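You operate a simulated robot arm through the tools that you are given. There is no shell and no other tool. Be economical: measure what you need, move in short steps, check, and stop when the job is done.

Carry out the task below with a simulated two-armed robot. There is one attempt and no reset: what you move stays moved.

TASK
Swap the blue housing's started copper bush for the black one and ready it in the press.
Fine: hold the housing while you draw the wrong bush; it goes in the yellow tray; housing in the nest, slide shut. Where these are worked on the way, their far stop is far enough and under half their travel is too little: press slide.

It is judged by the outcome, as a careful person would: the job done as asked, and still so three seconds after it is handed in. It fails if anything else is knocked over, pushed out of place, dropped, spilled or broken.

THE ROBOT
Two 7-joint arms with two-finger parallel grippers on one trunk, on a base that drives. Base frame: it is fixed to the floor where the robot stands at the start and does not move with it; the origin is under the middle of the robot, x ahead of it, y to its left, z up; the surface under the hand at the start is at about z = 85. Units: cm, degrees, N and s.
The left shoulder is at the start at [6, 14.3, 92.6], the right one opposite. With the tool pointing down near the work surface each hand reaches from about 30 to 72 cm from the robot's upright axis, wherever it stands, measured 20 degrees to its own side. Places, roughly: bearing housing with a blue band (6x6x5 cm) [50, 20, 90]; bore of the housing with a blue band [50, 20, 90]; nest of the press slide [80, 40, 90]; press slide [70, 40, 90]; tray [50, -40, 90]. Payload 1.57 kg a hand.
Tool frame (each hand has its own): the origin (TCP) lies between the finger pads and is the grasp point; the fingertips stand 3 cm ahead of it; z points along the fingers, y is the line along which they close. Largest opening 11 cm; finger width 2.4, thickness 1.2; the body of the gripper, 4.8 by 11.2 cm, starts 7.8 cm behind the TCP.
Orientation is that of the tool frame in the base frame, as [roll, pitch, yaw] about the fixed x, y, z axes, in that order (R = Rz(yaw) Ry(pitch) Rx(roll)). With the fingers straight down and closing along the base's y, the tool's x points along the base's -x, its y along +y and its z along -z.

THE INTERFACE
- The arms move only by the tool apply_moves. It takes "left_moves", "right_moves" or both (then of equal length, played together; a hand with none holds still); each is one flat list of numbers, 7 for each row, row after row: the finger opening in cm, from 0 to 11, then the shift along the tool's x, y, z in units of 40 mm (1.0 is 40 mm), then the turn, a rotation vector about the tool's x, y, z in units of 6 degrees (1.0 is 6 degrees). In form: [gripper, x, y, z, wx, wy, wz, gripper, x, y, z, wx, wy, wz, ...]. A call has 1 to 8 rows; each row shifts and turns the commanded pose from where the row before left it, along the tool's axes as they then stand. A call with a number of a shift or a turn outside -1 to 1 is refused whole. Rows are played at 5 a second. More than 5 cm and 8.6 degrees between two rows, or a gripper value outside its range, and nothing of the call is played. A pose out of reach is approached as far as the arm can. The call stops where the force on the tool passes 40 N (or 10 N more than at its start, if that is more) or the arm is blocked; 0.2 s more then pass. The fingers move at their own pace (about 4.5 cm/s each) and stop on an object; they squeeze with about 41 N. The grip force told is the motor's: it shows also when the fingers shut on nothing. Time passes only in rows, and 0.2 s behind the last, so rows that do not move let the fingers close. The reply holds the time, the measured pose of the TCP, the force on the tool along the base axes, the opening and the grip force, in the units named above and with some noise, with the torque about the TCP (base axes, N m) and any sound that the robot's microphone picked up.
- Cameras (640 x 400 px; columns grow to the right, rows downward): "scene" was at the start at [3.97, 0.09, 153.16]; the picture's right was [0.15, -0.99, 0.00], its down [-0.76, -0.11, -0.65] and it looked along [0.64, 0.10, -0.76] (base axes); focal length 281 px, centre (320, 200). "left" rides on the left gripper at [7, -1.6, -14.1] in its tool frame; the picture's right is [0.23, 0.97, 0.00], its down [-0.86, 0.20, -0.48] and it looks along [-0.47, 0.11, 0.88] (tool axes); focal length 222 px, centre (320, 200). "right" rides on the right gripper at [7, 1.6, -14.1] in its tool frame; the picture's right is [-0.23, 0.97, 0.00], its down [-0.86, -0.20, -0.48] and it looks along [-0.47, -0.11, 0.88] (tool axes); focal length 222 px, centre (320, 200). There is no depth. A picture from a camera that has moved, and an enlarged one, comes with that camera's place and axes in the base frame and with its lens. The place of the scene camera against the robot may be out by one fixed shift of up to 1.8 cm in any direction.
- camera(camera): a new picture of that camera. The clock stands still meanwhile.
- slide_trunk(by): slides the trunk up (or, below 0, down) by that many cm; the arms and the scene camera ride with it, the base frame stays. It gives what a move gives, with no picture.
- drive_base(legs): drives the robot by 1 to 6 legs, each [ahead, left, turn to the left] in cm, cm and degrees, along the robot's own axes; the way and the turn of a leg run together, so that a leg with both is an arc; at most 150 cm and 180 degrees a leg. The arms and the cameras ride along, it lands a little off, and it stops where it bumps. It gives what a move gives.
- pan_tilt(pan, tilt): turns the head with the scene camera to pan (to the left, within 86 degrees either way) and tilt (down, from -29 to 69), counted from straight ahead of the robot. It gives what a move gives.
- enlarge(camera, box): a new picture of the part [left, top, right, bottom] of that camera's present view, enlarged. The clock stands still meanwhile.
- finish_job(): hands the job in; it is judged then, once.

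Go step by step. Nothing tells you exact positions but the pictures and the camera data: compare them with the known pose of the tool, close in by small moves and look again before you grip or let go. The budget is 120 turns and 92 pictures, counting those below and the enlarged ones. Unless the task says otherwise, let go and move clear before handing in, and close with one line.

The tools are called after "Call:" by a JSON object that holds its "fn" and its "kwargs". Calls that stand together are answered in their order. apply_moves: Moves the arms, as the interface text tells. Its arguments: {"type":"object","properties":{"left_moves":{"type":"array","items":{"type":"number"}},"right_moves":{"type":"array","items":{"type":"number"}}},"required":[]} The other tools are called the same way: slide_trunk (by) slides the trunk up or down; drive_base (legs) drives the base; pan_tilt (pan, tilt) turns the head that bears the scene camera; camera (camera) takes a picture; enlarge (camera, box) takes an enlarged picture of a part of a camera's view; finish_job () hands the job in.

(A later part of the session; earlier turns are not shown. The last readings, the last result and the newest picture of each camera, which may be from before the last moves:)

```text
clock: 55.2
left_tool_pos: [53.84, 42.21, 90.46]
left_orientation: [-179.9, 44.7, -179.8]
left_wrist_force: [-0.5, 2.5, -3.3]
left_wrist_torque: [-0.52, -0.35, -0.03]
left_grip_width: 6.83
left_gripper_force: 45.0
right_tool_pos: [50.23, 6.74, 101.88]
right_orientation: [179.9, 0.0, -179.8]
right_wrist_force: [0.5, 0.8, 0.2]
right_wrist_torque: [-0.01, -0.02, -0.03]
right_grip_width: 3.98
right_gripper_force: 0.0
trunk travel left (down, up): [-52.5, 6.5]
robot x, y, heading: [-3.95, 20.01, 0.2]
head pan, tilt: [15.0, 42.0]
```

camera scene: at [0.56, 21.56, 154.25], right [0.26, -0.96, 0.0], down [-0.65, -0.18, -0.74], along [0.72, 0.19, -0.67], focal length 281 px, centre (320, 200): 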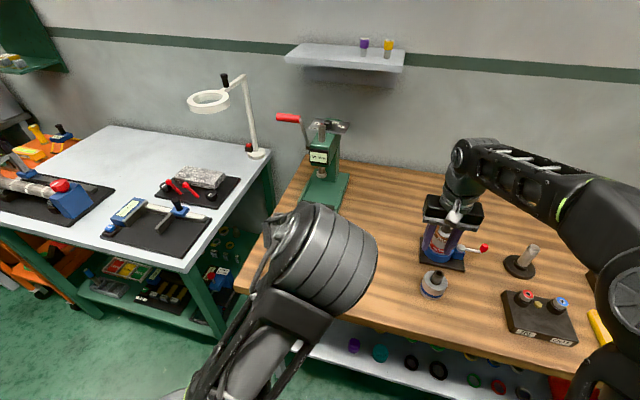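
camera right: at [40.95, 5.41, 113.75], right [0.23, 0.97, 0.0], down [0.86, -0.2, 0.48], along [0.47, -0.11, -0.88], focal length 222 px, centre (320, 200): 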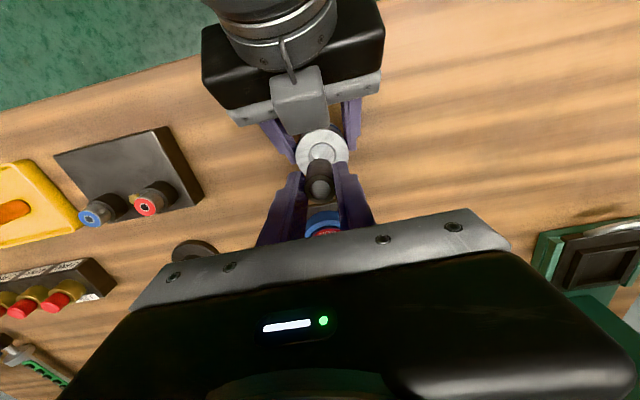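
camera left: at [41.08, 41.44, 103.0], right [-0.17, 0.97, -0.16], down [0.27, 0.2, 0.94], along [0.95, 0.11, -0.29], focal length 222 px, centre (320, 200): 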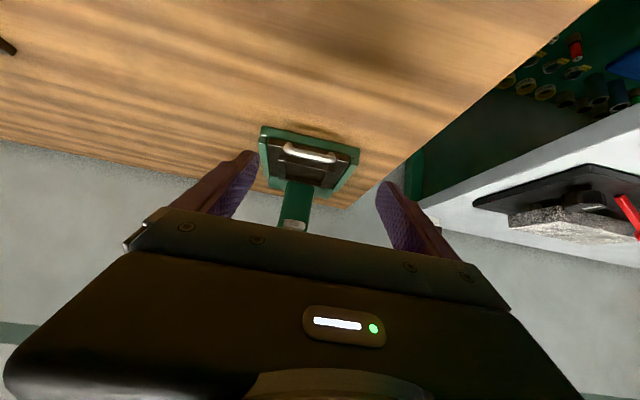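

The slide is out about 12 cm, well clear of the ram. I release the handle and back off.

Call:
{"fn": "apply_moves", "kwargs": {"left_moves": [8, 0, 0, 0, 0, 0, 0, 9, 0, 0, 0, 0, 0, 0, 9, 0, 0, 0, 0, 0, 0, 9, 0, 0, -0.7, 0, 0, 0, 9, 0, 0, -0.7, 0, 0, 0, 9, 0, 0, -0.7, 0, 0, 0, 9, 0, 0, 0, 0, 0, 0]}}

Call:
{"fn": "camera", "kwargs": {"camera": "left"}}

Call:
{"fn": "camera", "kwargs": {"camera": "scene"}}

```text
clock: 56.8
left_tool_pos: [47.96, 42.25, 96.42]
left_orientation: [179.9, 44.8, -179.8]
left_wrist_force: [-1.0, -0.3, 0.3]
left_wrist_torque: [0.03, 0.0, -0.03]
left_grip_width: 9.02
left_gripper_force: 0.1
right_tool_pos: [50.3, 6.5, 101.86]
right_orientation: [180.0, -0.1, -179.8]
right_wrist_force: [0.7, 1.0, -0.4]
right_wrist_torque: [-0.04, 0.01, -0.03]
right_grip_width: 4.01
right_gripper_force: 0.1
trunk travel left (down, up): [-52.5, 6.5]
robot x, y, heading: [-3.92, 20.14, 0.3]
head pan, tilt: [15.0, 42.0]
```

```text
27 pictures are left
camera left: at [33.06, 40.52, 101.49], right [-0.17, 0.97, -0.16], down [0.27, 0.2, 0.94], along [0.95, 0.11, -0.29], focal length 222 px, centre (320, 200)
```

left: 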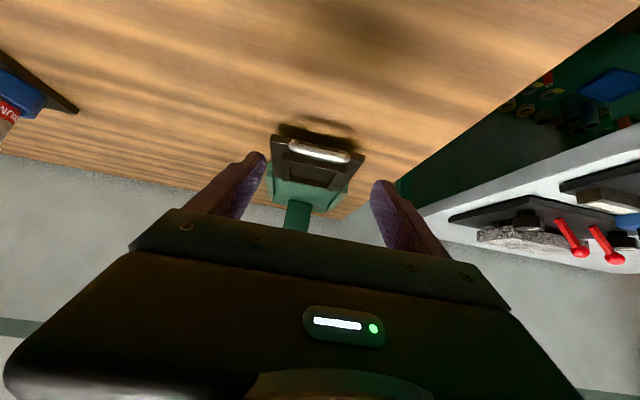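

```text
26 pictures are left
camera scene: at [0.62, 21.4, 154.25], right [0.26, -0.96, 0.0], down [-0.65, -0.18, -0.74], along [0.72, 0.2, -0.67], focal length 281 px, centre (320, 200)
```

scene: 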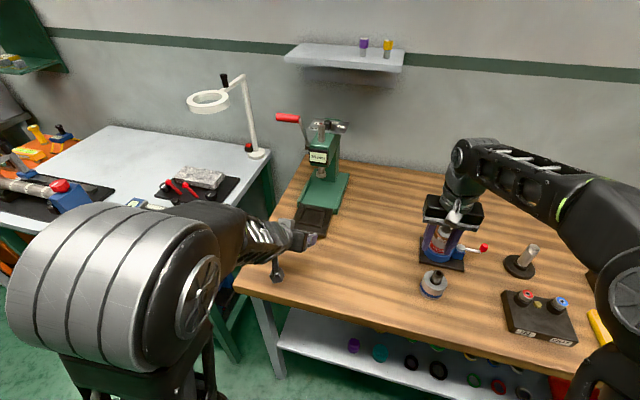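

Slide open. Right hand clears off to the right, then the left returns to the housing.

Call:
{"fn": "apply_moves", "kwargs": {"right_moves": [4, 0, -0.9, 0, 0, 0, 0, 4, 0, -0.9, 0, 0, 0, 0, 4, 0, -0.9, 0, 0, 0, 0, 4, 0, -0.9, 0, 0, 0, 0, 4, 0, -0.9, 0, 0, 0, 0, 4, 0, -0.9, 0, 0, 0, 0, 4, 0.5, 0, 0, 0, 0, 0], "left_moves": [9, 0.35, 0, -0.35, 0, 0, 0, 9, 0.35, -0.8, -0.35, 0, 0, 0, 9, 0.35, -0.8, -0.35, 0, 0, 0, 9, 0.26, -0.9, -0.26, 0, 0, 0, 9, 0, -0.95, 0, 0, 0, 0, 9, 0, -0.95, 0, 0, 0, 0, 9, 0, -0.95, 0, 0, 0, 0]}}

```text
clock: 58.4
left_tool_pos: [42.87, 20.93, 96.8]
left_orientation: [-175.5, 43.3, -174.9]
left_wrist_force: [-1.1, 0.0, 0.0]
left_wrist_torque: [0.0, 0.0, 0.0]
left_grip_width: 9.0
left_gripper_force: 0.0
left hand out of reach, approached as far as the arm can: row 3, 4
right_tool_pos: [48.26, -15.1, 102.2]
right_orientation: [-180.0, -0.1, -179.7]
right_wrist_force: [-0.6, 0.9, 0.4]
right_wrist_torque: [-0.01, -0.01, 0.0]
right_grip_width: 4.0
right_gripper_force: 0.1
trunk travel left (down, up): [-52.5, 6.5]
robot x, y, heading: [-3.98, 20.14, 0.3]
head pan, tilt: [15.0, 42.0]
```

Call:
{"fn": "drive_base", "kwargs": {"legs": [[-7, -5, 0]]}}

Call:
{"fn": "apply_moves", "kwargs": {"left_moves": [9, 0, 0, 0, -0.157, -0.258, 0.62, 9, 0, 0, 0, 0, 0, 0]}}

```text
clock: 59.5
left_tool_pos: [35.83, 15.65, 97.01]
left_orientation: [-175.6, 43.5, -175.3]
left_wrist_force: [-0.3, 0.1, -0.1]
left_wrist_torque: [0.01, 0.04, 0.02]
left_grip_width: 9.02
left_gripper_force: 0.2
right_tool_pos: [41.22, -20.3, 102.18]
right_orientation: [179.9, 0.1, -179.7]
right_wrist_force: [-0.7, -0.6, 1.3]
right_wrist_torque: [0.03, -0.01, 0.0]
right_grip_width: 4.01
right_gripper_force: 0.1
trunk travel left (down, up): [-52.5, 6.5]
robot x, y, heading: [-10.88, 15.25, 0.2]
head pan, tilt: [15.0, 42.0]
```

```text
clock: 60.1
left_tool_pos: [36.29, 15.95, 96.89]
left_orientation: [-176.4, 44.1, -176.9]
left_wrist_force: [-0.5, -0.3, 0.0]
left_wrist_torque: [0.04, 0.0, 0.01]
left_grip_width: 9.02
left_gripper_force: 0.0
right_tool_pos: [41.32, -20.17, 102.21]
right_orientation: [180.0, 0.0, -179.7]
right_wrist_force: [0.1, 0.4, -0.4]
right_wrist_torque: [-0.01, 0.0, 0.0]
right_grip_width: 4.01
right_gripper_force: 0.1
trunk travel left (down, up): [-52.5, 6.5]
robot x, y, heading: [-10.68, 15.35, 0.3]
head pan, tilt: [15.0, 42.0]
```

Call:
{"fn": "apply_moves", "kwargs": {"left_moves": [9, -0.145, -0.75, 0.234, 0, 0, 0, 9, -0.145, -0.75, 0.234, -0.03, -0.05, 0.13, 9, -0.145, -0.75, 0.234, -0.03, -0.05, 0.13, 9, -0.145, -0.75, 0.234, -0.03, -0.05, 0.13, 9, 0, 0, 0, 0, 0, 0]}}

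Call:
{"fn": "camera", "kwargs": {"camera": "left"}}

```text
clock: 60.8
left_tool_pos: [37.96, 7.51, 99.2]
left_orientation: [-167.9, 43.1, -172.5]
left_wrist_force: [-1.2, 0.5, -0.4]
left_wrist_torque: [-0.04, -0.02, -0.01]
left_grip_width: 8.97
left_gripper_force: 0.1
right_tool_pos: [41.39, -20.29, 102.08]
right_orientation: [180.0, -0.1, -179.7]
right_wrist_force: [-0.2, 0.5, -0.2]
right_wrist_torque: [0.0, -0.02, 0.0]
right_grip_width: 3.98
right_gripper_force: 0.1
trunk travel left (down, up): [-52.5, 6.5]
robot x, y, heading: [-10.77, 15.45, 0.2]
head pan, tilt: [15.0, 42.0]
stopped in row 3 (left hand): the arm was blocked; the commanded pose is now the measured one
```

```text
25 pictures are left
camera left: at [23.14, 6.92, 104.77], right [-0.15, 0.94, -0.3], down [0.29, 0.34, 0.9], along [0.94, 0.05, -0.33], focal length 222 px, centre (320, 200)
```

left: 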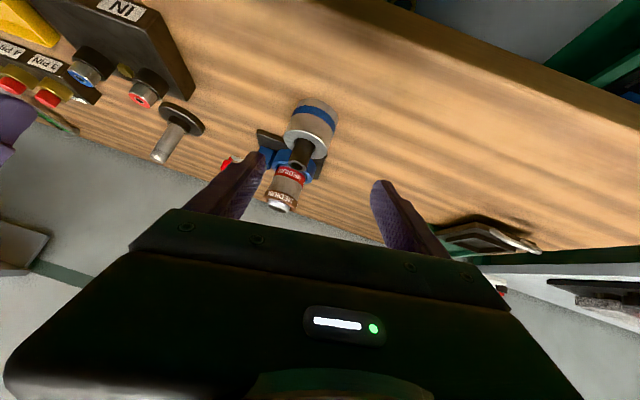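

The arm jams when crossing the body this far. I undo part of it, straighten the hand, and will move the base to the right instead.

Call:
{"fn": "apply_moves", "kwargs": {"left_moves": [9, 0, 0.7, 0, 0, 0, 0, 9, 0, 0.7, 0, -0.38, -0.073, 0.31, 9, 0, 0.7, 0, -0.38, -0.073, 0.31, 9, 0, 0.6, 0, -0.38, -0.073, 0.31, 9, 0, 0, 0, 0, 0, 0]}}

```text
clock: 62.0
left_tool_pos: [38.02, 18.32, 97.83]
left_orientation: [-179.9, 45.0, 179.8]
left_wrist_force: [0.4, 0.1, 0.3]
left_wrist_torque: [-0.02, 0.02, 0.02]
left_grip_width: 8.98
left_gripper_force: 0.1
right_tool_pos: [41.5, -20.22, 102.15]
right_orientation: [-180.0, 0.1, -179.6]
right_wrist_force: [-0.6, -0.2, 0.6]
right_wrist_torque: [0.01, 0.03, 0.03]
right_grip_width: 4.01
right_gripper_force: 0.1
trunk travel left (down, up): [-52.5, 6.5]
robot x, y, heading: [-10.63, 15.74, 0.1]
head pan, tilt: [15.0, 42.0]
```

Orientation is restored. Drive right 15 cm.

Call:
{"fn": "drive_base", "kwargs": {"legs": [[0, -15, 0]]}}

Call:
{"fn": "camera", "kwargs": {"camera": "left"}}

```text
clock: 63.3
left_tool_pos: [38.12, 3.33, 97.98]
left_orientation: [179.9, 45.0, 179.6]
left_wrist_force: [0.8, 0.1, -0.1]
left_wrist_torque: [0.0, 0.01, 0.01]
left_grip_width: 8.98
left_gripper_force: 0.0
right_tool_pos: [41.33, -35.18, 101.99]
right_orientation: [179.9, 0.0, -179.9]
right_wrist_force: [0.8, -0.6, -0.7]
right_wrist_torque: [0.07, 0.03, 0.04]
right_grip_width: 3.99
right_gripper_force: 0.0
trunk travel left (down, up): [-52.5, 6.5]
robot x, y, heading: [-10.86, 0.43, 0.0]
head pan, tilt: [15.0, 42.0]
```

```text
24 pictures are left
camera left: at [23.19, 1.7, 102.93], right [-0.16, 0.97, -0.16], down [0.27, 0.2, 0.94], along [0.95, 0.1, -0.29], focal length 222 px, centre (320, 200)
```

left: 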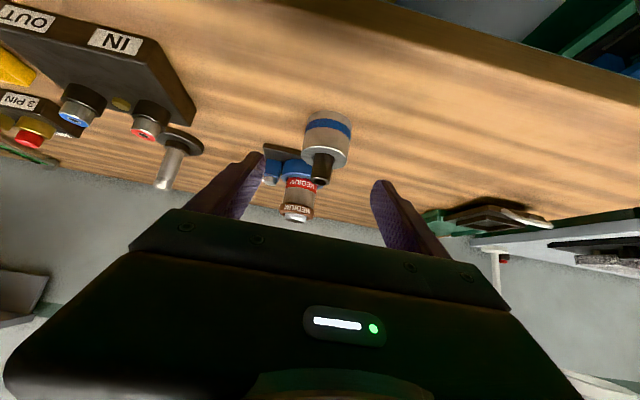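

Call:
{"fn": "apply_moves", "kwargs": {"left_moves": [9, -0.018, 0.03, 0.77, 0, 0, 0, 9, -0.018, 0.03, 0.77, 0, 0, 0, 9, -0.018, 0.03, 0.77, 0, 0, 0, 9, -0.018, 0.03, 0.77, 0, 0, 0, 9, 0, 0, 0, 0, 0, 0]}}

Call:
{"fn": "enlarge", "kwargs": {"camera": "left", "box": [240, 120, 400, 240]}}

```text
clock: 64.5
left_tool_pos: [46.85, 3.74, 89.33]
left_orientation: [-179.9, 45.0, 179.8]
left_wrist_force: [0.4, -0.4, -0.4]
left_wrist_torque: [-0.01, 0.0, 0.04]
left_grip_width: 8.98
left_gripper_force: 0.1
right_tool_pos: [41.3, -35.01, 102.12]
right_orientation: [-180.0, 0.1, -179.7]
right_wrist_force: [0.2, 0.1, 1.2]
right_wrist_torque: [-0.03, 0.02, -0.02]
right_grip_width: 4.01
right_gripper_force: 0.0
trunk travel left (down, up): [-52.5, 6.5]
robot x, y, heading: [-10.96, 0.36, 0.3]
head pan, tilt: [15.0, 42.0]
```

```text
3.33 times, centred on (320, 180) of left
camera zoom: at [32.02, 2.1, 94.36], right [-0.16, 0.97, -0.16], down [0.27, 0.2, 0.94], along [0.95, 0.1, -0.29], focal length 740 px, centre (320, 267)
```

zoom: 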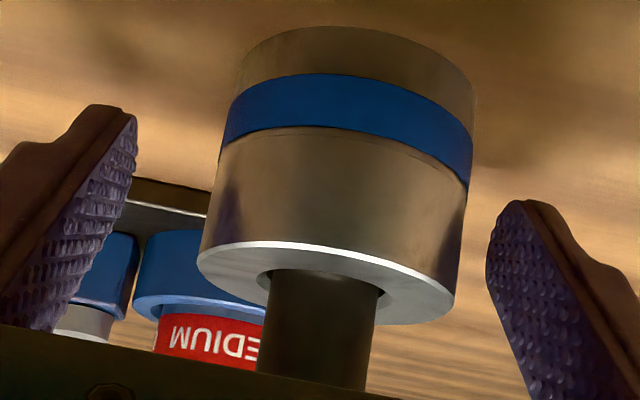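

Call:
{"fn": "apply_moves", "kwargs": {"left_moves": [9, -0.03, 0.04, 0, 0, 0, 0, 6.5, 0, 0, 0, 0, 0, 0, 4, 0, 0, 0, 0, 0, 0, 4, 0, 0, 0, 0, 0, 0, 4, 0, 0, 0, 0, 0, 0]}}

Call:
{"fn": "apply_moves", "kwargs": {"left_moves": [4, -0.25, 0, -0.25, 0, 0, 0, 4, -0.35, 0, -0.35, 0, 0, 0, 4, -0.35, 0, -0.35, 0, 0, 0, 4, 0, 0, 0, 0, 0, 0]}}

Call:
{"fn": "enlarge", "kwargs": {"camera": "left", "box": [240, 120, 400, 240]}}

```text
clock: 65.7
left_tool_pos: [47.11, 4.03, 89.37]
left_orientation: [180.0, 44.9, 179.8]
left_wrist_force: [0.4, 1.2, -0.2]
left_wrist_torque: [0.12, -0.09, 0.03]
left_grip_width: 5.85
left_gripper_force: 32.1
right_tool_pos: [41.31, -35.02, 102.08]
right_orientation: [-180.0, 0.0, -179.8]
right_wrist_force: [-0.3, -0.1, 0.4]
right_wrist_torque: [0.02, -0.03, 0.02]
right_grip_width: 4.03
right_gripper_force: 0.0
trunk travel left (down, up): [-52.5, 6.5]
robot x, y, heading: [-10.84, 0.64, 0.1]
head pan, tilt: [15.0, 42.0]
```

```text
clock: 66.7
left_tool_pos: [46.99, 3.9, 94.77]
left_orientation: [-179.9, 45.0, 179.8]
left_wrist_force: [-0.2, -0.5, -2.8]
left_wrist_torque: [0.0, 0.02, 0.02]
left_grip_width: 5.84
left_gripper_force: 41.0
right_tool_pos: [41.4, -35.03, 102.12]
right_orientation: [180.0, -0.1, -179.8]
right_wrist_force: [0.2, 0.3, -0.8]
right_wrist_torque: [0.0, 0.03, 0.01]
right_grip_width: 3.98
right_gripper_force: 0.2
trunk travel left (down, up): [-52.5, 6.5]
robot x, y, heading: [-10.9, 0.48, 0.1]
head pan, tilt: [15.0, 42.0]
```

```text
3.33 times, centred on (320, 180) of left
camera zoom: at [32.07, 2.41, 99.79], right [-0.16, 0.97, -0.16], down [0.27, 0.2, 0.94], along [0.95, 0.1, -0.29], focal length 740 px, centre (320, 267)
```

zoom: 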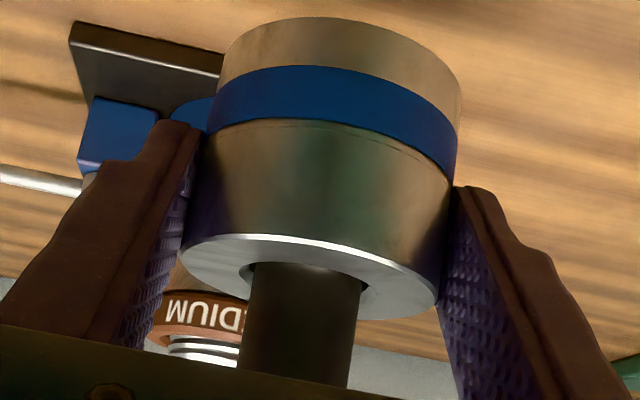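

The housing is firmly held with the black bush in it. Drive to the press position.

Call:
{"fn": "drive_base", "kwargs": {"legs": [[0, 12, 0], [6, 8, 0]]}}

Call:
{"fn": "apply_moves", "kwargs": {"left_moves": [4, -0.3, 0.6, -0.3, 0, 0, 0, 4, -0.1, 0.9, -0.1, 0, 0, 0, 4, 0, 0.9, 0, 0, 0, 0, 4, 0, 0.9, 0, 0, 0, 0, 4, 0, 0.9, 0, 0, 0, 0, 4, 0, 0, 0, 0, 0, 0]}}

Call:
{"fn": "camera", "kwargs": {"camera": "left"}}

Call:
{"fn": "camera", "kwargs": {"camera": "scene"}}

```text
clock: 68.7
left_tool_pos: [52.68, 23.71, 94.64]
left_orientation: [-179.9, 44.9, 179.7]
left_wrist_force: [-0.1, -0.2, -3.3]
left_wrist_torque: [-0.03, 0.03, -0.03]
left_grip_width: 5.86
left_gripper_force: 41.3
right_tool_pos: [47.22, -15.36, 102.1]
right_orientation: [-180.0, -0.2, -179.8]
right_wrist_force: [0.4, 1.1, 0.5]
right_wrist_torque: [-0.01, 0.01, 0.01]
right_grip_width: 4.01
right_gripper_force: 0.1
trunk travel left (down, up): [-52.5, 6.5]
robot x, y, heading: [-4.74, 20.39, -0.1]
head pan, tilt: [15.0, 42.0]
```

```text
clock: 70.1
left_tool_pos: [52.8, 40.51, 97.27]
left_orientation: [-179.9, 45.1, 179.4]
left_wrist_force: [-0.3, -0.6, -3.0]
left_wrist_torque: [-0.01, 0.05, 0.06]
left_grip_width: 5.87
left_gripper_force: 40.9
right_tool_pos: [47.06, -15.54, 102.07]
right_orientation: [179.9, 0.1, 179.9]
right_wrist_force: [-0.1, -0.9, -1.1]
right_wrist_torque: [0.02, -0.01, -0.02]
right_grip_width: 4.03
right_gripper_force: 0.2
trunk travel left (down, up): [-52.5, 6.5]
robot x, y, heading: [-4.64, 19.97, 0.1]
head pan, tilt: [15.0, 42.0]
```

```text
21 pictures are left
camera left: at [37.85, 39.08, 102.32], right [-0.15, 0.98, -0.16], down [0.27, 0.2, 0.94], along [0.95, 0.1, -0.29], focal length 222 px, centre (320, 200)
```

left: 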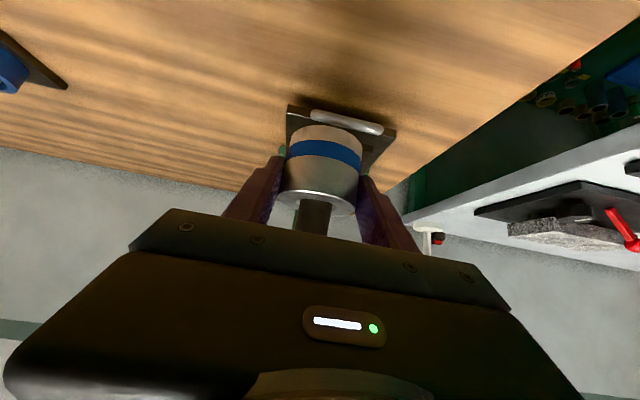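

```text
20 pictures are left
camera scene: at [-0.47, 21.31, 154.25], right [0.26, -0.97, 0.0], down [-0.65, -0.17, -0.74], along [0.72, 0.19, -0.67], focal length 281 px, centre (320, 200)
```

scene: 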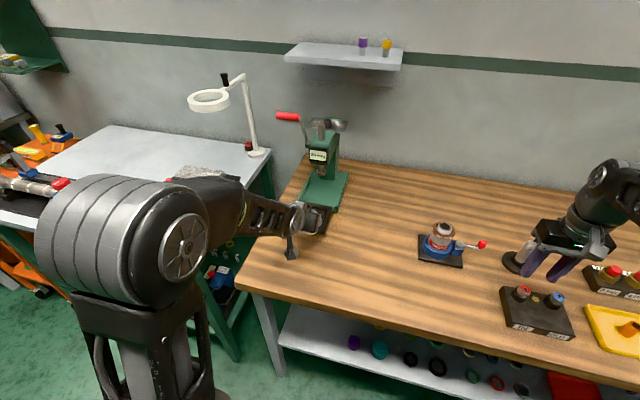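

Call:
{"fn": "apply_moves", "kwargs": {"left_moves": [4, -0.433, 0.133, 0.8, 0, 0, 0, 4, -0.433, 0.133, 0.8, 0, 0, 0, 4, -0.433, 0.133, 0.8, 0, 0, 0, 4, 0, 0, 0, 0, 0, 0]}}

Call:
{"fn": "enlarge", "kwargs": {"camera": "left", "box": [220, 90, 420, 230]}}

Call:
{"fn": "enlarge", "kwargs": {"camera": "scene", "box": [250, 130, 390, 260]}}

```text
clock: 71.1
left_tool_pos: [62.76, 41.98, 94.26]
left_orientation: [-180.0, 45.0, 179.5]
left_wrist_force: [0.2, 0.4, -3.2]
left_wrist_torque: [0.0, 0.04, -0.01]
left_grip_width: 5.87
left_gripper_force: 41.1
left hand out of reach, approached as far as the arm can: row 1
right_tool_pos: [47.1, -15.37, 102.19]
right_orientation: [-180.0, 0.1, -179.9]
right_wrist_force: [0.8, 0.0, -0.4]
right_wrist_torque: [-0.02, 0.0, -0.02]
right_grip_width: 4.01
right_gripper_force: 0.0
trunk travel left (down, up): [-52.5, 6.5]
robot x, y, heading: [-4.78, 20.06, 0.5]
head pan, tilt: [15.0, 42.0]
```

```text
2.86 times, centred on (320, 160) of left
camera zoom: at [47.81, 40.48, 99.28], right [-0.15, 0.97, -0.16], down [0.27, 0.2, 0.94], along [0.95, 0.1, -0.29], focal length 635 px, centre (320, 314)
```

zoom: 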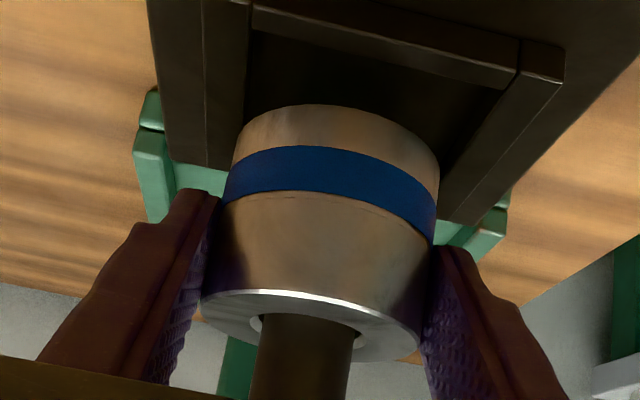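

```text
3.08 times, centred on (320, 195) of scene
camera zoom: at [-0.53, 21.41, 154.26], right [0.26, -0.97, 0.0], down [-0.65, -0.17, -0.74], along [0.72, 0.19, -0.67], focal length 865 px, centre (320, 215)
```

zoom: 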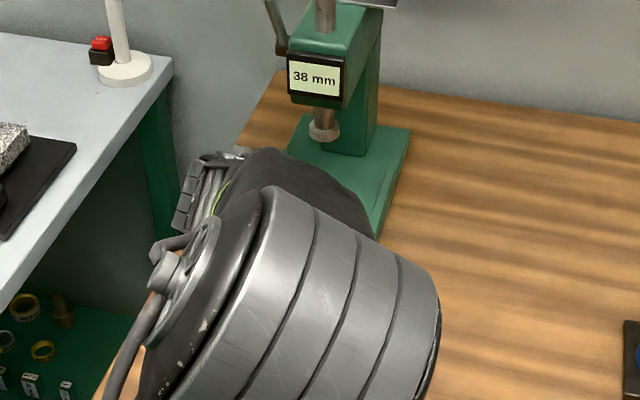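

The nest frame is visible below the housing; I take its centre as about (64.65, 42.2). I shift over it and come down to just above the rim.

Call:
{"fn": "apply_moves", "kwargs": {"left_moves": [4, 0.02, 0.025, 0.19, 0, 0, 0, 4, 0.02, 0.025, 0.19, 0, 0, 0, 4, 0, 0, 0, 0, 0, 0]}}

Call:
{"fn": "enlarge", "kwargs": {"camera": "left", "box": [220, 90, 420, 230]}}

```text
clock: 71.9
left_tool_pos: [63.77, 42.16, 93.4]
left_orientation: [-180.0, 45.3, 179.6]
left_wrist_force: [1.3, 0.7, 13.1]
left_wrist_torque: [0.1, -0.57, 0.01]
left_grip_width: 5.85
left_gripper_force: 41.2
right_tool_pos: [46.95, -15.39, 102.14]
right_orientation: [-180.0, 0.0, -179.9]
right_wrist_force: [0.5, 0.3, -0.5]
right_wrist_torque: [0.0, -0.01, 0.0]
right_grip_width: 4.01
right_gripper_force: 0.0
trunk travel left (down, up): [-52.5, 6.5]
robot x, y, heading: [-5.08, 20.29, -0.0]
head pan, tilt: [15.0, 42.0]
```

```text
2.86 times, centred on (320, 160) of left
camera zoom: at [48.82, 40.59, 98.23], right [-0.15, 0.97, -0.16], down [0.26, 0.2, 0.94], along [0.95, 0.1, -0.29], focal length 635 px, centre (320, 314)
```

zoom: 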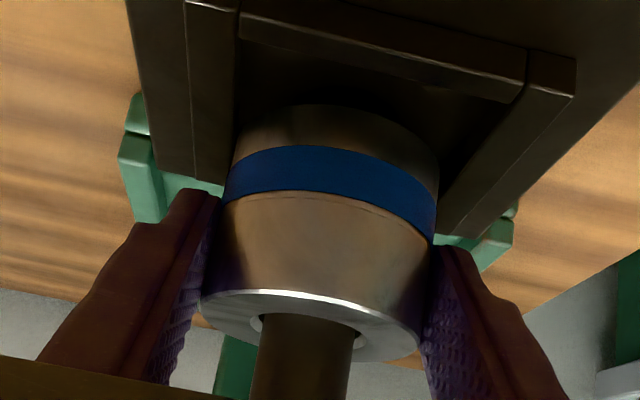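

Contact at the back rim (torque shows it), so the nest centre is nearer to me. I lift, shift back 0.85 cm and try again gently.

Call:
{"fn": "apply_moves", "kwargs": {"left_moves": [4, -0.18, 0, -0.18, 0, 0, 0, 4, 0.15, 0, -0.15, 0, 0, 0, 4, 0, 0, 0, 0, 0, 0]}}

Call:
{"fn": "apply_moves", "kwargs": {"left_moves": [4, 0.05, 0, 0.05, 0, 0, 0, 4, 0.05, 0, 0.05, 0, 0, 0, 4, 0, 0, 0, 0, 0, 0]}}

```text
clock: 72.7
left_tool_pos: [62.89, 42.14, 93.92]
left_orientation: [-180.0, 44.9, 179.6]
left_wrist_force: [-0.1, -0.3, -3.4]
left_wrist_torque: [-0.02, 0.05, 0.0]
left_grip_width: 5.86
left_gripper_force: 41.1
right_tool_pos: [47.02, -15.5, 102.07]
right_orientation: [179.9, -0.1, -179.9]
right_wrist_force: [-0.6, -0.1, -0.7]
right_wrist_torque: [0.02, 0.04, 0.02]
right_grip_width: 4.0
right_gripper_force: 0.2
trunk travel left (down, up): [-52.5, 6.5]
robot x, y, heading: [-4.97, 20.47, -0.2]
head pan, tilt: [15.0, 42.0]
```

```text
clock: 73.5
left_tool_pos: [62.97, 42.27, 93.44]
left_orientation: [-179.9, 44.9, 179.6]
left_wrist_force: [0.0, 0.2, -3.8]
left_wrist_torque: [-0.03, 0.02, -0.03]
left_grip_width: 5.87
left_gripper_force: 40.4
right_tool_pos: [47.04, -15.38, 102.15]
right_orientation: [-180.0, 0.1, -180.0]
right_wrist_force: [0.2, 0.0, 0.1]
right_wrist_torque: [-0.01, 0.0, 0.0]
right_grip_width: 4.01
right_gripper_force: 0.0
trunk travel left (down, up): [-52.5, 6.5]
robot x, y, heading: [-4.52, 20.37, 0.0]
head pan, tilt: [15.0, 42.0]
```

Call:
{"fn": "apply_moves", "kwargs": {"left_moves": [4, 0.05, 0, 0.05, 0, 0, 0, 4, 0.04, 0, 0.04, 0, 0, 0, 4, 0, 0, 0, 0, 0, 0]}}

Call:
{"fn": "enlarge", "kwargs": {"camera": "left", "box": [220, 90, 420, 230]}}

```text
clock: 74.3
left_tool_pos: [62.74, 42.07, 93.32]
left_orientation: [179.9, 45.2, 179.7]
left_wrist_force: [1.6, 1.0, 15.6]
left_wrist_torque: [0.04, -0.71, 0.01]
left_grip_width: 5.85
left_gripper_force: 40.9
right_tool_pos: [46.86, -15.55, 102.13]
right_orientation: [179.9, 0.1, -180.0]
right_wrist_force: [-1.3, -0.1, 1.1]
right_wrist_torque: [0.01, -0.01, 0.0]
right_grip_width: 3.99
right_gripper_force: 0.1
trunk travel left (down, up): [-52.5, 6.5]
robot x, y, heading: [-4.81, 20.57, 0.0]
head pan, tilt: [15.0, 42.0]
```

```text
2.86 times, centred on (320, 160) of left
camera zoom: at [47.92, 40.6, 98.22], right [-0.15, 0.97, -0.16], down [0.26, 0.2, 0.94], along [0.95, 0.1, -0.29], focal length 635 px, centre (320, 314)
```

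zoom: 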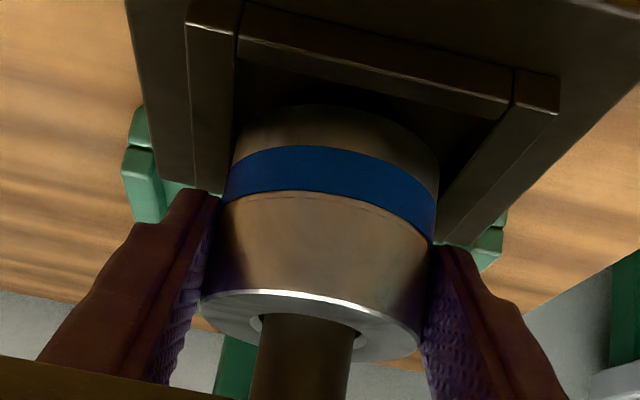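

Call:
{"fn": "apply_moves", "kwargs": {"left_moves": [4, -0.12, 0, -0.12, 0, 0, 0, 4, 0.07, 0.005, -0.07, 0, 0, 0, 4, 0.06, 0, 0.06, 0, 0, 0, 4, 0.06, 0, 0.06, 0, 0, 0, 4, 0.03, 0, 0.03, 0, 0, 0, 4, 0, 0, 0, 0, 0, 0]}}

```text
clock: 75.7
left_tool_pos: [62.43, 42.22, 93.16]
left_orientation: [180.0, 45.3, 179.8]
left_wrist_force: [1.9, 0.9, 23.5]
left_wrist_torque: [0.03, -1.18, -0.01]
left_grip_width: 5.86
left_gripper_force: 40.9
right_tool_pos: [46.85, -15.42, 102.16]
right_orientation: [180.0, 0.2, -179.9]
right_wrist_force: [0.0, 0.3, 0.3]
right_wrist_torque: [0.02, 0.03, 0.02]
right_grip_width: 4.04
right_gripper_force: 0.1
trunk travel left (down, up): [-52.5, 6.5]
robot x, y, heading: [-4.69, 20.36, 0.2]
head pan, tilt: [15.0, 42.0]
```

Comparing the rim and the housing edge in the same image gives a front gap of about 1.1 cm, so it is still too far back. I lift, shift back 0.55 cm and lower again.

Call:
{"fn": "apply_moves", "kwargs": {"left_moves": [4, -0.14, 0, -0.14, 0, 0, 0, 4, 0.1, 0, -0.1, 0, 0, 0, 4, 0.06, 0, 0.06, 0, 0, 0, 4, 0.06, 0, 0.06, 0, 0, 0, 4, 0, 0, 0, 0, 0, 0]}}

Call:
{"fn": "apply_moves", "kwargs": {"left_moves": [4, 0.04, 0, 0.04, 0, 0, 0, 4, 0.03, 0, 0.03, 0, 0, 0, 4, 0, 0, 0, 0, 0, 0]}}

```text
clock: 76.9
left_tool_pos: [61.9, 42.19, 93.04]
left_orientation: [-179.9, 45.0, 179.6]
left_wrist_force: [0.1, -0.1, -3.6]
left_wrist_torque: [0.02, 0.05, 0.01]
left_grip_width: 5.83
left_gripper_force: 40.9
right_tool_pos: [47.0, -15.37, 102.07]
right_orientation: [-179.9, 0.0, -179.9]
right_wrist_force: [0.5, -0.1, 0.3]
right_wrist_torque: [0.01, -0.01, 0.01]
right_grip_width: 4.0
right_gripper_force: 0.1
trunk travel left (down, up): [-52.5, 6.5]
robot x, y, heading: [-4.75, 19.87, 0.1]
head pan, tilt: [15.0, 42.0]
```

```text
clock: 77.7
left_tool_pos: [61.86, 42.06, 92.6]
left_orientation: [179.9, 45.0, 179.6]
left_wrist_force: [0.3, -0.4, -3.8]
left_wrist_torque: [0.0, 0.02, 0.0]
left_grip_width: 5.86
left_gripper_force: 40.9
right_tool_pos: [47.17, -15.34, 102.1]
right_orientation: [180.0, 0.1, -179.9]
right_wrist_force: [0.1, -0.1, 0.6]
right_wrist_torque: [-0.01, 0.0, 0.01]
right_grip_width: 3.99
right_gripper_force: 0.0
trunk travel left (down, up): [-52.5, 6.5]
robot x, y, heading: [-4.45, 20.3, 0.1]
head pan, tilt: [15.0, 42.0]
```

No contact now: it is going into the nest. Continue in small steps to the floor.

Call:
{"fn": "apply_moves", "kwargs": {"left_moves": [4, 0.025, 0, 0.025, 0, 0, 0, 4, 0.02, 0, 0.02, 0, 0, 0, 4, 0, 0, 0, 0, 0, 0]}}

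Call:
{"fn": "enlarge", "kwargs": {"camera": "left", "box": [220, 90, 420, 230]}}

```text
clock: 78.5
left_tool_pos: [62.04, 42.32, 92.23]
left_orientation: [-179.9, 44.9, 179.7]
left_wrist_force: [-0.2, 0.6, -3.3]
left_wrist_torque: [0.03, 0.04, 0.01]
left_grip_width: 5.86
left_gripper_force: 41.1
right_tool_pos: [47.09, -15.44, 102.06]
right_orientation: [-180.0, -0.1, -179.9]
right_wrist_force: [0.2, 0.2, 0.2]
right_wrist_torque: [0.0, 0.0, -0.01]
right_grip_width: 3.99
right_gripper_force: 0.0
trunk travel left (down, up): [-52.5, 6.5]
robot x, y, heading: [-4.91, 20.35, 0.0]
head pan, tilt: [15.0, 42.0]
```

```text
2.86 times, centred on (320, 160) of left
camera zoom: at [47.06, 40.65, 97.34], right [-0.15, 0.97, -0.16], down [0.27, 0.2, 0.94], along [0.95, 0.1, -0.29], focal length 635 px, centre (320, 314)
```

zoom: 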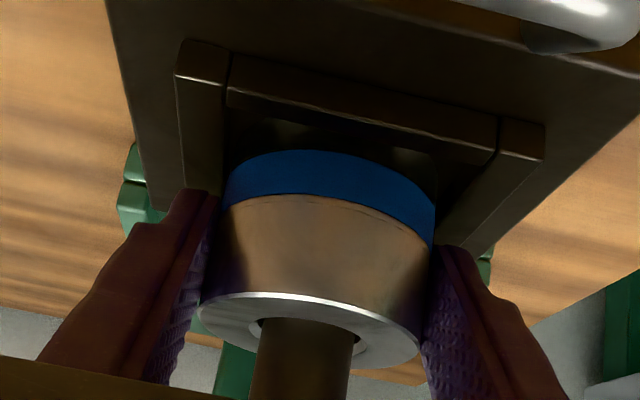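

Call:
{"fn": "apply_moves", "kwargs": {"left_moves": [4, 0.02, 0, 0.02, 0, 0, 0, 4, 0.02, 0, 0.02, 0, 0, 0, 4, 0, 0, 0, 0, 0, 0]}}

```text
clock: 79.3
left_tool_pos: [62.02, 42.15, 92.3]
left_orientation: [180.0, 45.3, 179.6]
left_wrist_force: [1.5, 2.2, 16.1]
left_wrist_torque: [0.09, 0.31, -0.01]
left_grip_width: 5.84
left_gripper_force: 41.0
right_tool_pos: [47.06, -15.44, 102.15]
right_orientation: [180.0, 0.1, -179.9]
right_wrist_force: [0.1, 0.4, 0.0]
right_wrist_torque: [0.0, -0.01, 0.02]
right_grip_width: 4.0
right_gripper_force: 0.2
trunk travel left (down, up): [-52.5, 6.5]
robot x, y, heading: [-4.67, 20.64, 0.1]
head pan, tilt: [15.0, 42.0]
```

Call:
{"fn": "apply_moves", "kwargs": {"left_moves": [4, -0.02, 0, -0.02, 0, 0, 0, 6.3, 0, 0, 0, 0, 0, 0, 6.8, 0, 0, 0, 0, 0, 0, 6.8, 0, 0, 0, 0, 0, 0]}}

Call:
{"fn": "enlarge", "kwargs": {"camera": "left", "box": [220, 90, 420, 230]}}

```text
clock: 80.3
left_tool_pos: [61.88, 42.12, 92.08]
left_orientation: [-180.0, 44.9, 179.6]
left_wrist_force: [-0.7, 0.2, 0.6]
left_wrist_torque: [-0.02, 0.0, -0.02]
left_grip_width: 6.8
left_gripper_force: 0.0
right_tool_pos: [47.05, -15.41, 102.1]
right_orientation: [180.0, 0.0, -179.9]
right_wrist_force: [0.2, 0.7, 0.5]
right_wrist_torque: [0.02, 0.04, 0.02]
right_grip_width: 4.0
right_gripper_force: 0.0
trunk travel left (down, up): [-52.5, 6.5]
robot x, y, heading: [-4.62, 20.24, 0.1]
head pan, tilt: [15.0, 42.0]
```

```text
2.86 times, centred on (320, 160) of left
camera zoom: at [46.98, 40.6, 97.09], right [-0.15, 0.97, -0.16], down [0.27, 0.2, 0.94], along [0.95, 0.1, -0.29], focal length 635 px, centre (320, 314)
```

zoom: 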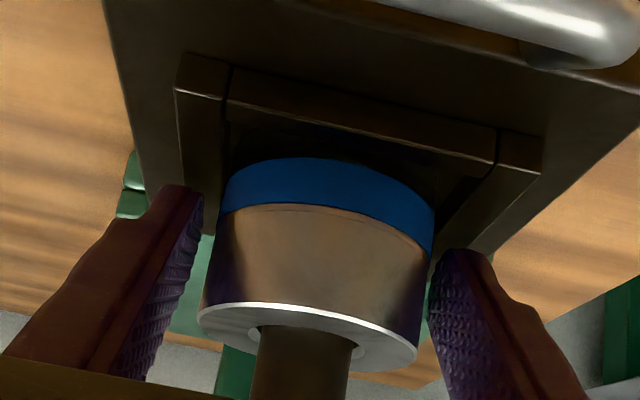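

Housing is down in the nest. Open wider and retreat, then look.

Call:
{"fn": "apply_moves", "kwargs": {"left_moves": [8, 0, 0, 0, 0, 0, 0, 8, 0, 0, -0.5, 0, 0, 0, 8, 0, 0, -0.8, 0, 0, 0, 8, 0, 0, -0.8, 0, 0, 0, 8, 0, 0, -0.5, 0, 0, 0, 8, 0, 0, 0, 0, 0, 0]}}

Call:
{"fn": "enlarge", "kwargs": {"camera": "left", "box": [220, 80, 420, 220]}}

```text
clock: 81.7
left_tool_pos: [54.54, 41.94, 99.26]
left_orientation: [-180.0, 45.1, 179.7]
left_wrist_force: [-0.4, -0.5, 1.1]
left_wrist_torque: [0.0, 0.03, 0.02]
left_grip_width: 8.02
left_gripper_force: 0.0
right_tool_pos: [47.09, -15.45, 102.1]
right_orientation: [180.0, 0.1, -179.9]
right_wrist_force: [0.1, 0.1, 0.1]
right_wrist_torque: [-0.04, -0.01, -0.04]
right_grip_width: 3.99
right_gripper_force: 0.0
trunk travel left (down, up): [-52.5, 6.5]
robot x, y, heading: [-5.13, 20.18, 0.1]
head pan, tilt: [15.0, 42.0]
```

```text
2.86 times, centred on (320, 150) of left
camera zoom: at [39.67, 40.43, 104.37], right [-0.15, 0.97, -0.16], down [0.27, 0.2, 0.94], along [0.95, 0.1, -0.29], focal length 635 px, centre (320, 343)
```

zoom: 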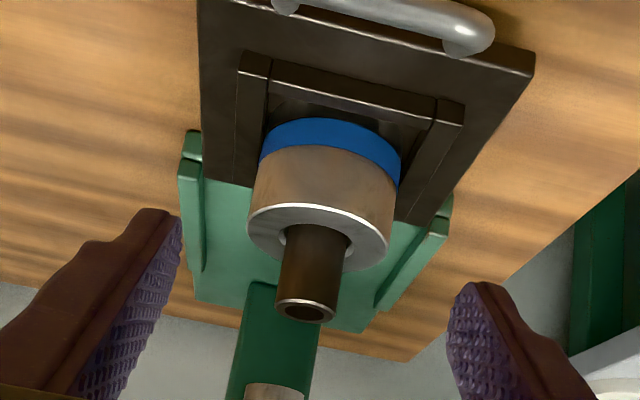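

Seated properly with the black bush in it. Now I take the handle again to push the slide shut.

Call:
{"fn": "apply_moves", "kwargs": {"left_moves": [9.5, 0.84, 0.03, 0.22, 0, 0, 0, 9.5, 0.84, 0.03, 0.22, 0, 0, 0, 9.5, 0, 0, 0.5, 0, 0, 0, 9.5, 0, 0, 0.5, 0, 0, 0, 9.5, 0, 0, 0, 0, 0, 0]}}

Call:
{"fn": "camera", "kwargs": {"camera": "left"}}

```text
clock: 82.9
left_tool_pos: [53.96, 42.27, 90.63]
left_orientation: [179.9, 45.0, 179.6]
left_wrist_force: [-0.2, 0.3, -0.3]
left_wrist_torque: [0.0, -0.03, 0.0]
left_grip_width: 9.5
left_gripper_force: 0.1
right_tool_pos: [47.12, -15.45, 102.25]
right_orientation: [-179.9, 0.0, -179.9]
right_wrist_force: [-0.3, -0.3, -0.2]
right_wrist_torque: [0.03, -0.02, 0.02]
right_grip_width: 3.99
right_gripper_force: 0.2
trunk travel left (down, up): [-52.5, 6.5]
robot x, y, heading: [-4.77, 20.52, 0.4]
head pan, tilt: [15.0, 42.0]
```

```text
12 pictures are left
camera left: at [39.03, 40.66, 95.64], right [-0.15, 0.97, -0.16], down [0.27, 0.2, 0.94], along [0.95, 0.1, -0.29], focal length 222 px, centre (320, 200)
```

left: 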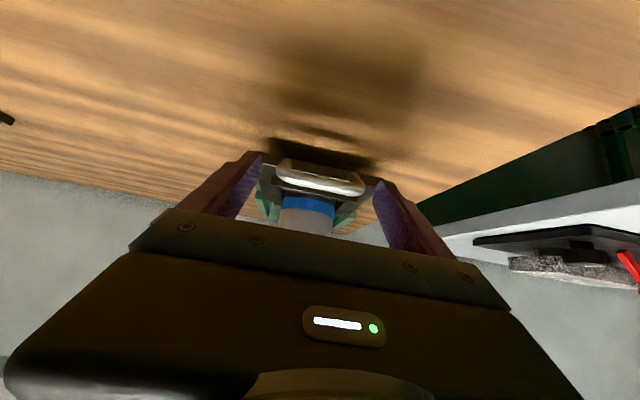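

Call:
{"fn": "apply_moves", "kwargs": {"left_moves": [5, 0, 0, 0, 0, 0, 0, 4, 0, 0, 0, 0, 0, 0, 4, 0, 0, 0, 0, 0, 0, 4, 0, 0, 0, 0, 0, 0]}}

Call:
{"fn": "apply_moves", "kwargs": {"left_moves": [4, -0.08, 0, 0.08, 0, 0, 0, 4, -0.14, 0, 0.14, 0, 0, 0, 4, -0.14, 0, 0.14, 0, 0, 0, 4, -0.14, 0, 0.14, 0, 0, 0, 4, -0.14, 0, 0.14, 0, 0, 0, 4, -0.14, 0, 0.14, 0, 0, 0, 4, -0.14, 0, 0.14, 0, 0, 0, 4, 0, 0, 0, 0, 0, 0]}}

Call:
{"fn": "enlarge", "kwargs": {"camera": "left", "box": [220, 120, 420, 260]}}

Call:
{"fn": "enlarge", "kwargs": {"camera": "scene", "box": [270, 110, 370, 230]}}

```text
clock: 83.9
left_tool_pos: [53.98, 42.27, 90.53]
left_orientation: [180.0, 45.1, 179.6]
left_wrist_force: [0.6, 2.5, -0.4]
left_wrist_torque: [0.3, 0.02, 0.17]
left_grip_width: 6.88
left_gripper_force: 34.9
right_tool_pos: [47.08, -15.29, 102.19]
right_orientation: [180.0, 0.1, -179.9]
right_wrist_force: [0.5, -0.4, 0.5]
right_wrist_torque: [-0.01, 0.03, -0.02]
right_grip_width: 3.99
right_gripper_force: 0.0
trunk travel left (down, up): [-52.5, 6.5]
robot x, y, heading: [-4.97, 20.59, 0.0]
head pan, tilt: [15.0, 42.0]
```

```text
clock: 85.7
left_tool_pos: [59.25, 42.29, 90.58]
left_orientation: [-180.0, 45.1, 179.4]
left_wrist_force: [1.1, -9.4, -5.1]
left_wrist_torque: [-0.17, 0.27, -0.6]
left_grip_width: 6.89
left_gripper_force: 45.0
right_tool_pos: [47.15, -15.53, 102.03]
right_orientation: [179.8, 0.0, 180.0]
right_wrist_force: [-0.1, 0.2, 0.2]
right_wrist_torque: [0.0, 0.0, 0.0]
right_grip_width: 4.01
right_gripper_force: 0.1
trunk travel left (down, up): [-52.5, 6.5]
robot x, y, heading: [-4.68, 20.47, 0.0]
head pan, tilt: [15.0, 42.0]
```

```text
2.86 times, centred on (320, 190) of left
camera zoom: at [44.31, 40.77, 95.66], right [-0.15, 0.98, -0.16], down [0.27, 0.2, 0.94], along [0.95, 0.1, -0.29], focal length 635 px, centre (320, 229)
```

zoom: 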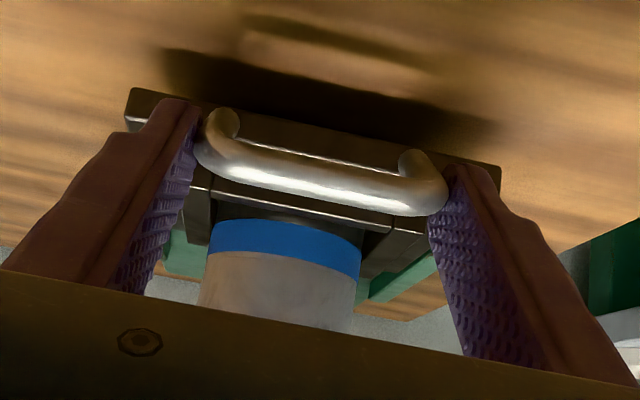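

```text
3.33 times, centred on (320, 170) of scene
camera zoom: at [-0.43, 21.25, 154.25], right [0.26, -0.97, 0.0], down [-0.65, -0.17, -0.74], along [0.72, 0.19, -0.67], focal length 937 px, centre (320, 300)
```

zoom: 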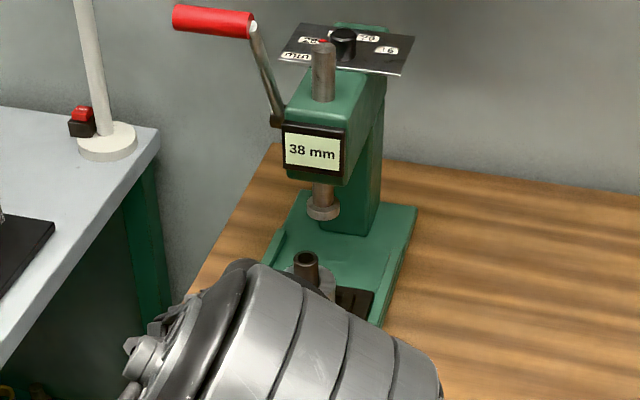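

The bush should pass under the ram with about 0.7 cm to spare. Keep pushing, watching the force.

Call:
{"fn": "apply_moves", "kwargs": {"left_moves": [4, -0.1, -0.02, 0.1, 0, 0, 0, 4, -0.12, 0, 0.12, 0, 0, 0, 4, -0.12, 0, 0.12, 0, 0, 0, 4, -0.12, 0, 0.12, 0, 0, 0, 4, 0, 0, 0, 0, 0, 0]}}

Call:
{"fn": "enlarge", "kwargs": {"camera": "scene", "box": [270, 110, 370, 230]}}

```text
clock: 86.9
left_tool_pos: [61.76, 42.22, 90.6]
left_orientation: [-179.9, 45.0, 179.6]
left_wrist_force: [-0.7, -12.5, -7.4]
left_wrist_torque: [-0.25, 0.48, 0.0]
left_grip_width: 6.86
left_gripper_force: 45.1
right_tool_pos: [47.21, -15.62, 102.04]
right_orientation: [179.9, 0.0, 179.9]
right_wrist_force: [0.5, 0.2, -0.6]
right_wrist_torque: [0.0, 0.01, -0.04]
right_grip_width: 4.0
right_gripper_force: 0.0
trunk travel left (down, up): [-52.5, 6.5]
robot x, y, heading: [-4.88, 19.67, -0.1]
head pan, tilt: [15.0, 42.0]
```

```text
3.33 times, centred on (320, 170) of scene
camera zoom: at [-0.42, 21.23, 154.25], right [0.26, -0.97, 0.0], down [-0.65, -0.17, -0.74], along [0.72, 0.19, -0.67], focal length 937 px, centre (320, 300)
```

zoom: 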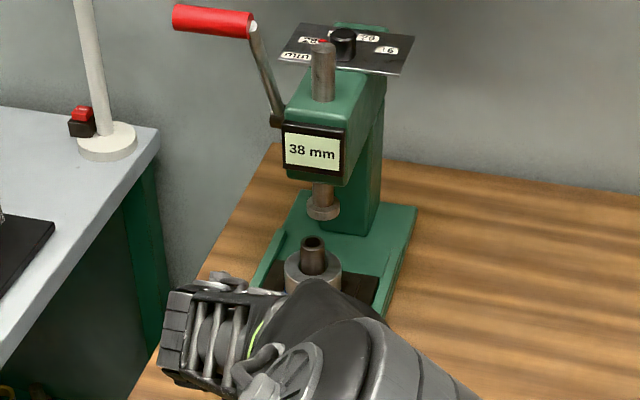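

Call:
{"fn": "apply_moves", "kwargs": {"left_moves": [4, -0.1, -0.03, 0.12, 0, 0, 0, 4, -0.12, 0, 0.12, 0, 0, 0, 4, -0.12, 0, 0.12, 0, 0, 0, 4, -0.1, 0, 0.1, 0, 0, 0, 4, 0, 0, 0, 0, 0, 0]}}

Call:
{"fn": "enlarge", "kwargs": {"camera": "scene", "box": [270, 110, 370, 230]}}

```text
clock: 88.1
left_tool_pos: [64.29, 42.24, 90.59]
left_orientation: [179.9, 45.1, 179.6]
left_wrist_force: [0.5, -3.6, -6.8]
left_wrist_torque: [0.13, 0.13, -0.22]
left_grip_width: 6.86
left_gripper_force: 45.2
right_tool_pos: [47.24, -15.34, 102.09]
right_orientation: [180.0, 0.0, -180.0]
right_wrist_force: [-0.6, 0.0, 0.3]
right_wrist_torque: [-0.02, -0.02, -0.01]
right_grip_width: 4.0
right_gripper_force: 0.0
trunk travel left (down, up): [-52.5, 6.5]
robot x, y, heading: [-5.19, 20.21, 0.1]
head pan, tilt: [15.0, 42.0]
```

```text
3.33 times, centred on (320, 170) of scene
camera zoom: at [-0.42, 21.33, 154.25], right [0.26, -0.97, 0.0], down [-0.65, -0.17, -0.74], along [0.72, 0.19, -0.67], focal length 937 px, centre (320, 300)
```

zoom: 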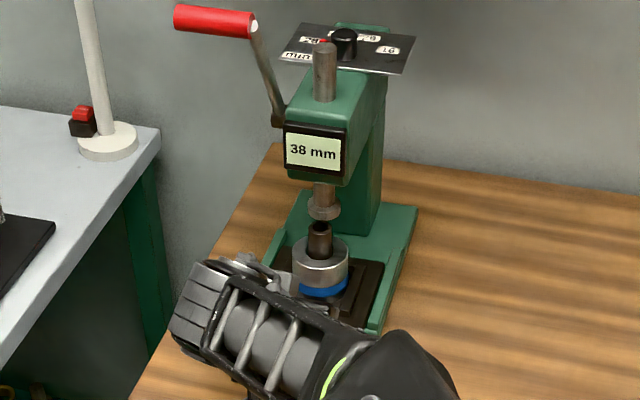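

Call:
{"fn": "apply_moves", "kwargs": {"left_moves": [4, -0.08, -0.01, 0.1, 0, 0, 0, 4, -0.09, 0, 0.09, 0, 0, 0, 4, -0.08, 0, 0.08, 0, 0, 0, 4, 0, 0, 0, 0, 0, 0]}}

Call:
{"fn": "apply_moves", "kwargs": {"left_moves": [4, -0.05, 0, 0.05, 0, 0, 0, 4, -0.05, 0, 0.05, 0, 0, 0, 4, 0, 0, 0, 0, 0, 0]}}

```text
clock: 89.1
left_tool_pos: [64.92, 42.16, 90.55]
left_orientation: [179.7, 44.9, 179.8]
left_wrist_force: [-0.9, 9.4, -7.4]
left_wrist_torque: [0.64, -0.12, 0.27]
left_grip_width: 6.88
left_gripper_force: 45.1
left hand out of reach, approached as far as the arm can: row 3
right_tool_pos: [47.13, -15.35, 102.09]
right_orientation: [-180.0, 0.0, -179.8]
right_wrist_force: [1.4, -0.1, 0.6]
right_wrist_torque: [0.03, 0.0, 0.0]
right_grip_width: 3.98
right_gripper_force: 0.1
trunk travel left (down, up): [-52.5, 6.5]
robot x, y, heading: [-4.74, 20.46, 0.2]
head pan, tilt: [15.0, 42.0]
```

```text
clock: 89.9
left_tool_pos: [65.21, 42.23, 90.65]
left_orientation: [179.9, 44.8, 179.9]
left_wrist_force: [-1.2, 20.1, -12.9]
left_wrist_torque: [0.63, 0.02, 0.32]
left_grip_width: 6.86
left_gripper_force: 45.3
left hand out of reach, approached as far as the arm can: row 1, 2
right_tool_pos: [47.17, -15.19, 102.16]
right_orientation: [-179.9, -0.1, 180.0]
right_wrist_force: [0.9, -0.4, -0.4]
right_wrist_torque: [0.04, -0.02, -0.02]
right_grip_width: 3.99
right_gripper_force: 0.0
trunk travel left (down, up): [-52.5, 6.5]
robot x, y, heading: [-5.11, 20.43, 0.2]
head pan, tilt: [15.0, 42.0]
```

Reach limit with ~0.7 cm to go. I release the handle, back off, drive 4 cm closer and push the rest.

Call:
{"fn": "apply_moves", "kwargs": {"left_moves": [7.5, 0, 0, 0, 0, 0, 0, 9.5, 0, 0, 0, 0, 0, 0, 9.5, 0, 0, 0, 0, 0, 0, 9.5, 0, 0, -0.6, 0, 0, 0, 9.5, 0, 0, -0.6, 0, 0, 0, 9.5, 0, 0, 0, 0, 0, 0]}}

Call:
{"fn": "drive_base", "kwargs": {"legs": [[4, 0, 0]]}}

Call:
{"fn": "enlarge", "kwargs": {"camera": "left", "box": [200, 60, 440, 230]}}

```text
clock: 91.3
left_tool_pos: [61.76, 41.78, 94.37]
left_orientation: [-180.0, 45.0, 179.6]
left_wrist_force: [-0.7, -0.3, -0.3]
left_wrist_torque: [0.03, 0.0, -0.02]
left_grip_width: 9.46
left_gripper_force: 0.0
right_tool_pos: [47.07, -15.39, 102.09]
right_orientation: [-179.9, 0.0, -179.9]
right_wrist_force: [0.4, -0.3, -0.6]
right_wrist_torque: [-0.01, 0.0, -0.02]
right_grip_width: 4.01
right_gripper_force: 0.0
trunk travel left (down, up): [-52.5, 6.5]
robot x, y, heading: [-5.13, 20.35, -0.4]
head pan, tilt: [15.0, 42.0]
```

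```text
clock: 92.2
left_tool_pos: [65.84, 41.82, 94.15]
left_orientation: [-180.0, 44.9, 179.6]
left_wrist_force: [0.3, 0.0, -0.1]
left_wrist_torque: [0.01, -0.02, 0.02]
left_grip_width: 9.48
left_gripper_force: 0.0
right_tool_pos: [51.15, -15.57, 101.98]
right_orientation: [-180.0, -0.2, 180.0]
right_wrist_force: [0.9, 0.1, 0.2]
right_wrist_torque: [0.0, 0.05, -0.01]
right_grip_width: 3.97
right_gripper_force: 0.1
trunk travel left (down, up): [-52.5, 6.5]
robot x, y, heading: [-0.93, 20.51, 0.1]
head pan, tilt: [15.0, 42.0]
```

```text
2.35 times, centred on (320, 145) of left
camera zoom: at [50.95, 40.2, 99.2], right [-0.15, 0.97, -0.16], down [0.27, 0.2, 0.94], along [0.95, 0.1, -0.29], focal length 523 px, centre (320, 329)
```

zoom: 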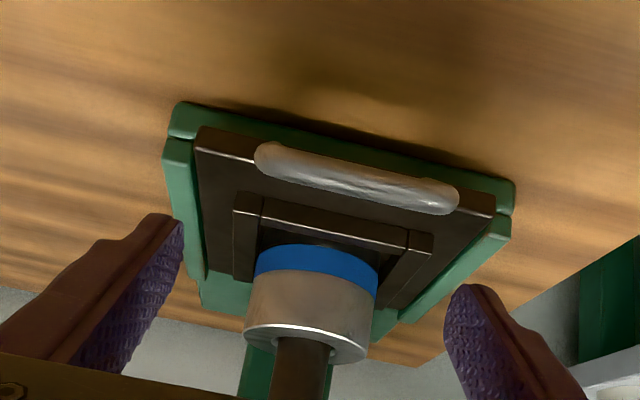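

Call:
{"fn": "apply_moves", "kwargs": {"left_moves": [9.5, 0.375, 0.054, 0.27, 0, 0, 0, 9.5, 0.375, 0.054, 0.27, 0, 0, 0, 9.5, 0, 0, 0, 0, 0, 0, 5, 0, 0, 0, 0, 0, 0, 4, 0, 0, 0, 0, 0, 0, 4, 0, 0, 0, 0, 0, 0, 4, 0, 0, 0, 0, 0, 0]}}

Call:
{"fn": "apply_moves", "kwargs": {"left_moves": [4, -0.06, 0, 0.06, 0, 0, 0, 4, -0.06, 0, 0.06, 0, 0, 0, 4, -0.05, 0, 0.05, 0, 0, 0, 4, -0.04, 0, 0.04, 0, 0, 0, 4, 0, 0, 0, 0, 0, 0]}}

```text
clock: 93.8
left_tool_pos: [65.12, 42.36, 90.64]
left_orientation: [-180.0, 45.1, 179.7]
left_wrist_force: [-0.2, 4.4, 0.5]
left_wrist_torque: [0.39, -0.07, 0.35]
left_grip_width: 6.89
left_gripper_force: 34.8
right_tool_pos: [51.04, -15.46, 102.2]
right_orientation: [180.0, 0.0, -180.0]
right_wrist_force: [-0.7, -0.3, -0.1]
right_wrist_torque: [0.0, 0.01, 0.0]
right_grip_width: 3.99
right_gripper_force: 0.1
trunk travel left (down, up): [-52.5, 6.5]
robot x, y, heading: [-0.88, 20.35, 0.1]
head pan, tilt: [15.0, 42.0]
```

```text
clock: 95.0
left_tool_pos: [66.19, 42.23, 90.72]
left_orientation: [-180.0, 45.1, 179.7]
left_wrist_force: [-8.6, 7.8, 4.1]
left_wrist_torque: [-0.07, 0.03, -0.17]
left_grip_width: 6.85
left_gripper_force: 45.2
right_tool_pos: [50.97, -15.59, 102.25]
right_orientation: [-180.0, 0.0, -179.9]
right_wrist_force: [-0.7, -1.1, -0.3]
right_wrist_torque: [0.01, 0.0, 0.0]
right_grip_width: 4.01
right_gripper_force: 0.0
trunk travel left (down, up): [-52.5, 6.5]
robot x, y, heading: [-1.07, 20.23, -0.1]
head pan, tilt: [15.0, 42.0]
```

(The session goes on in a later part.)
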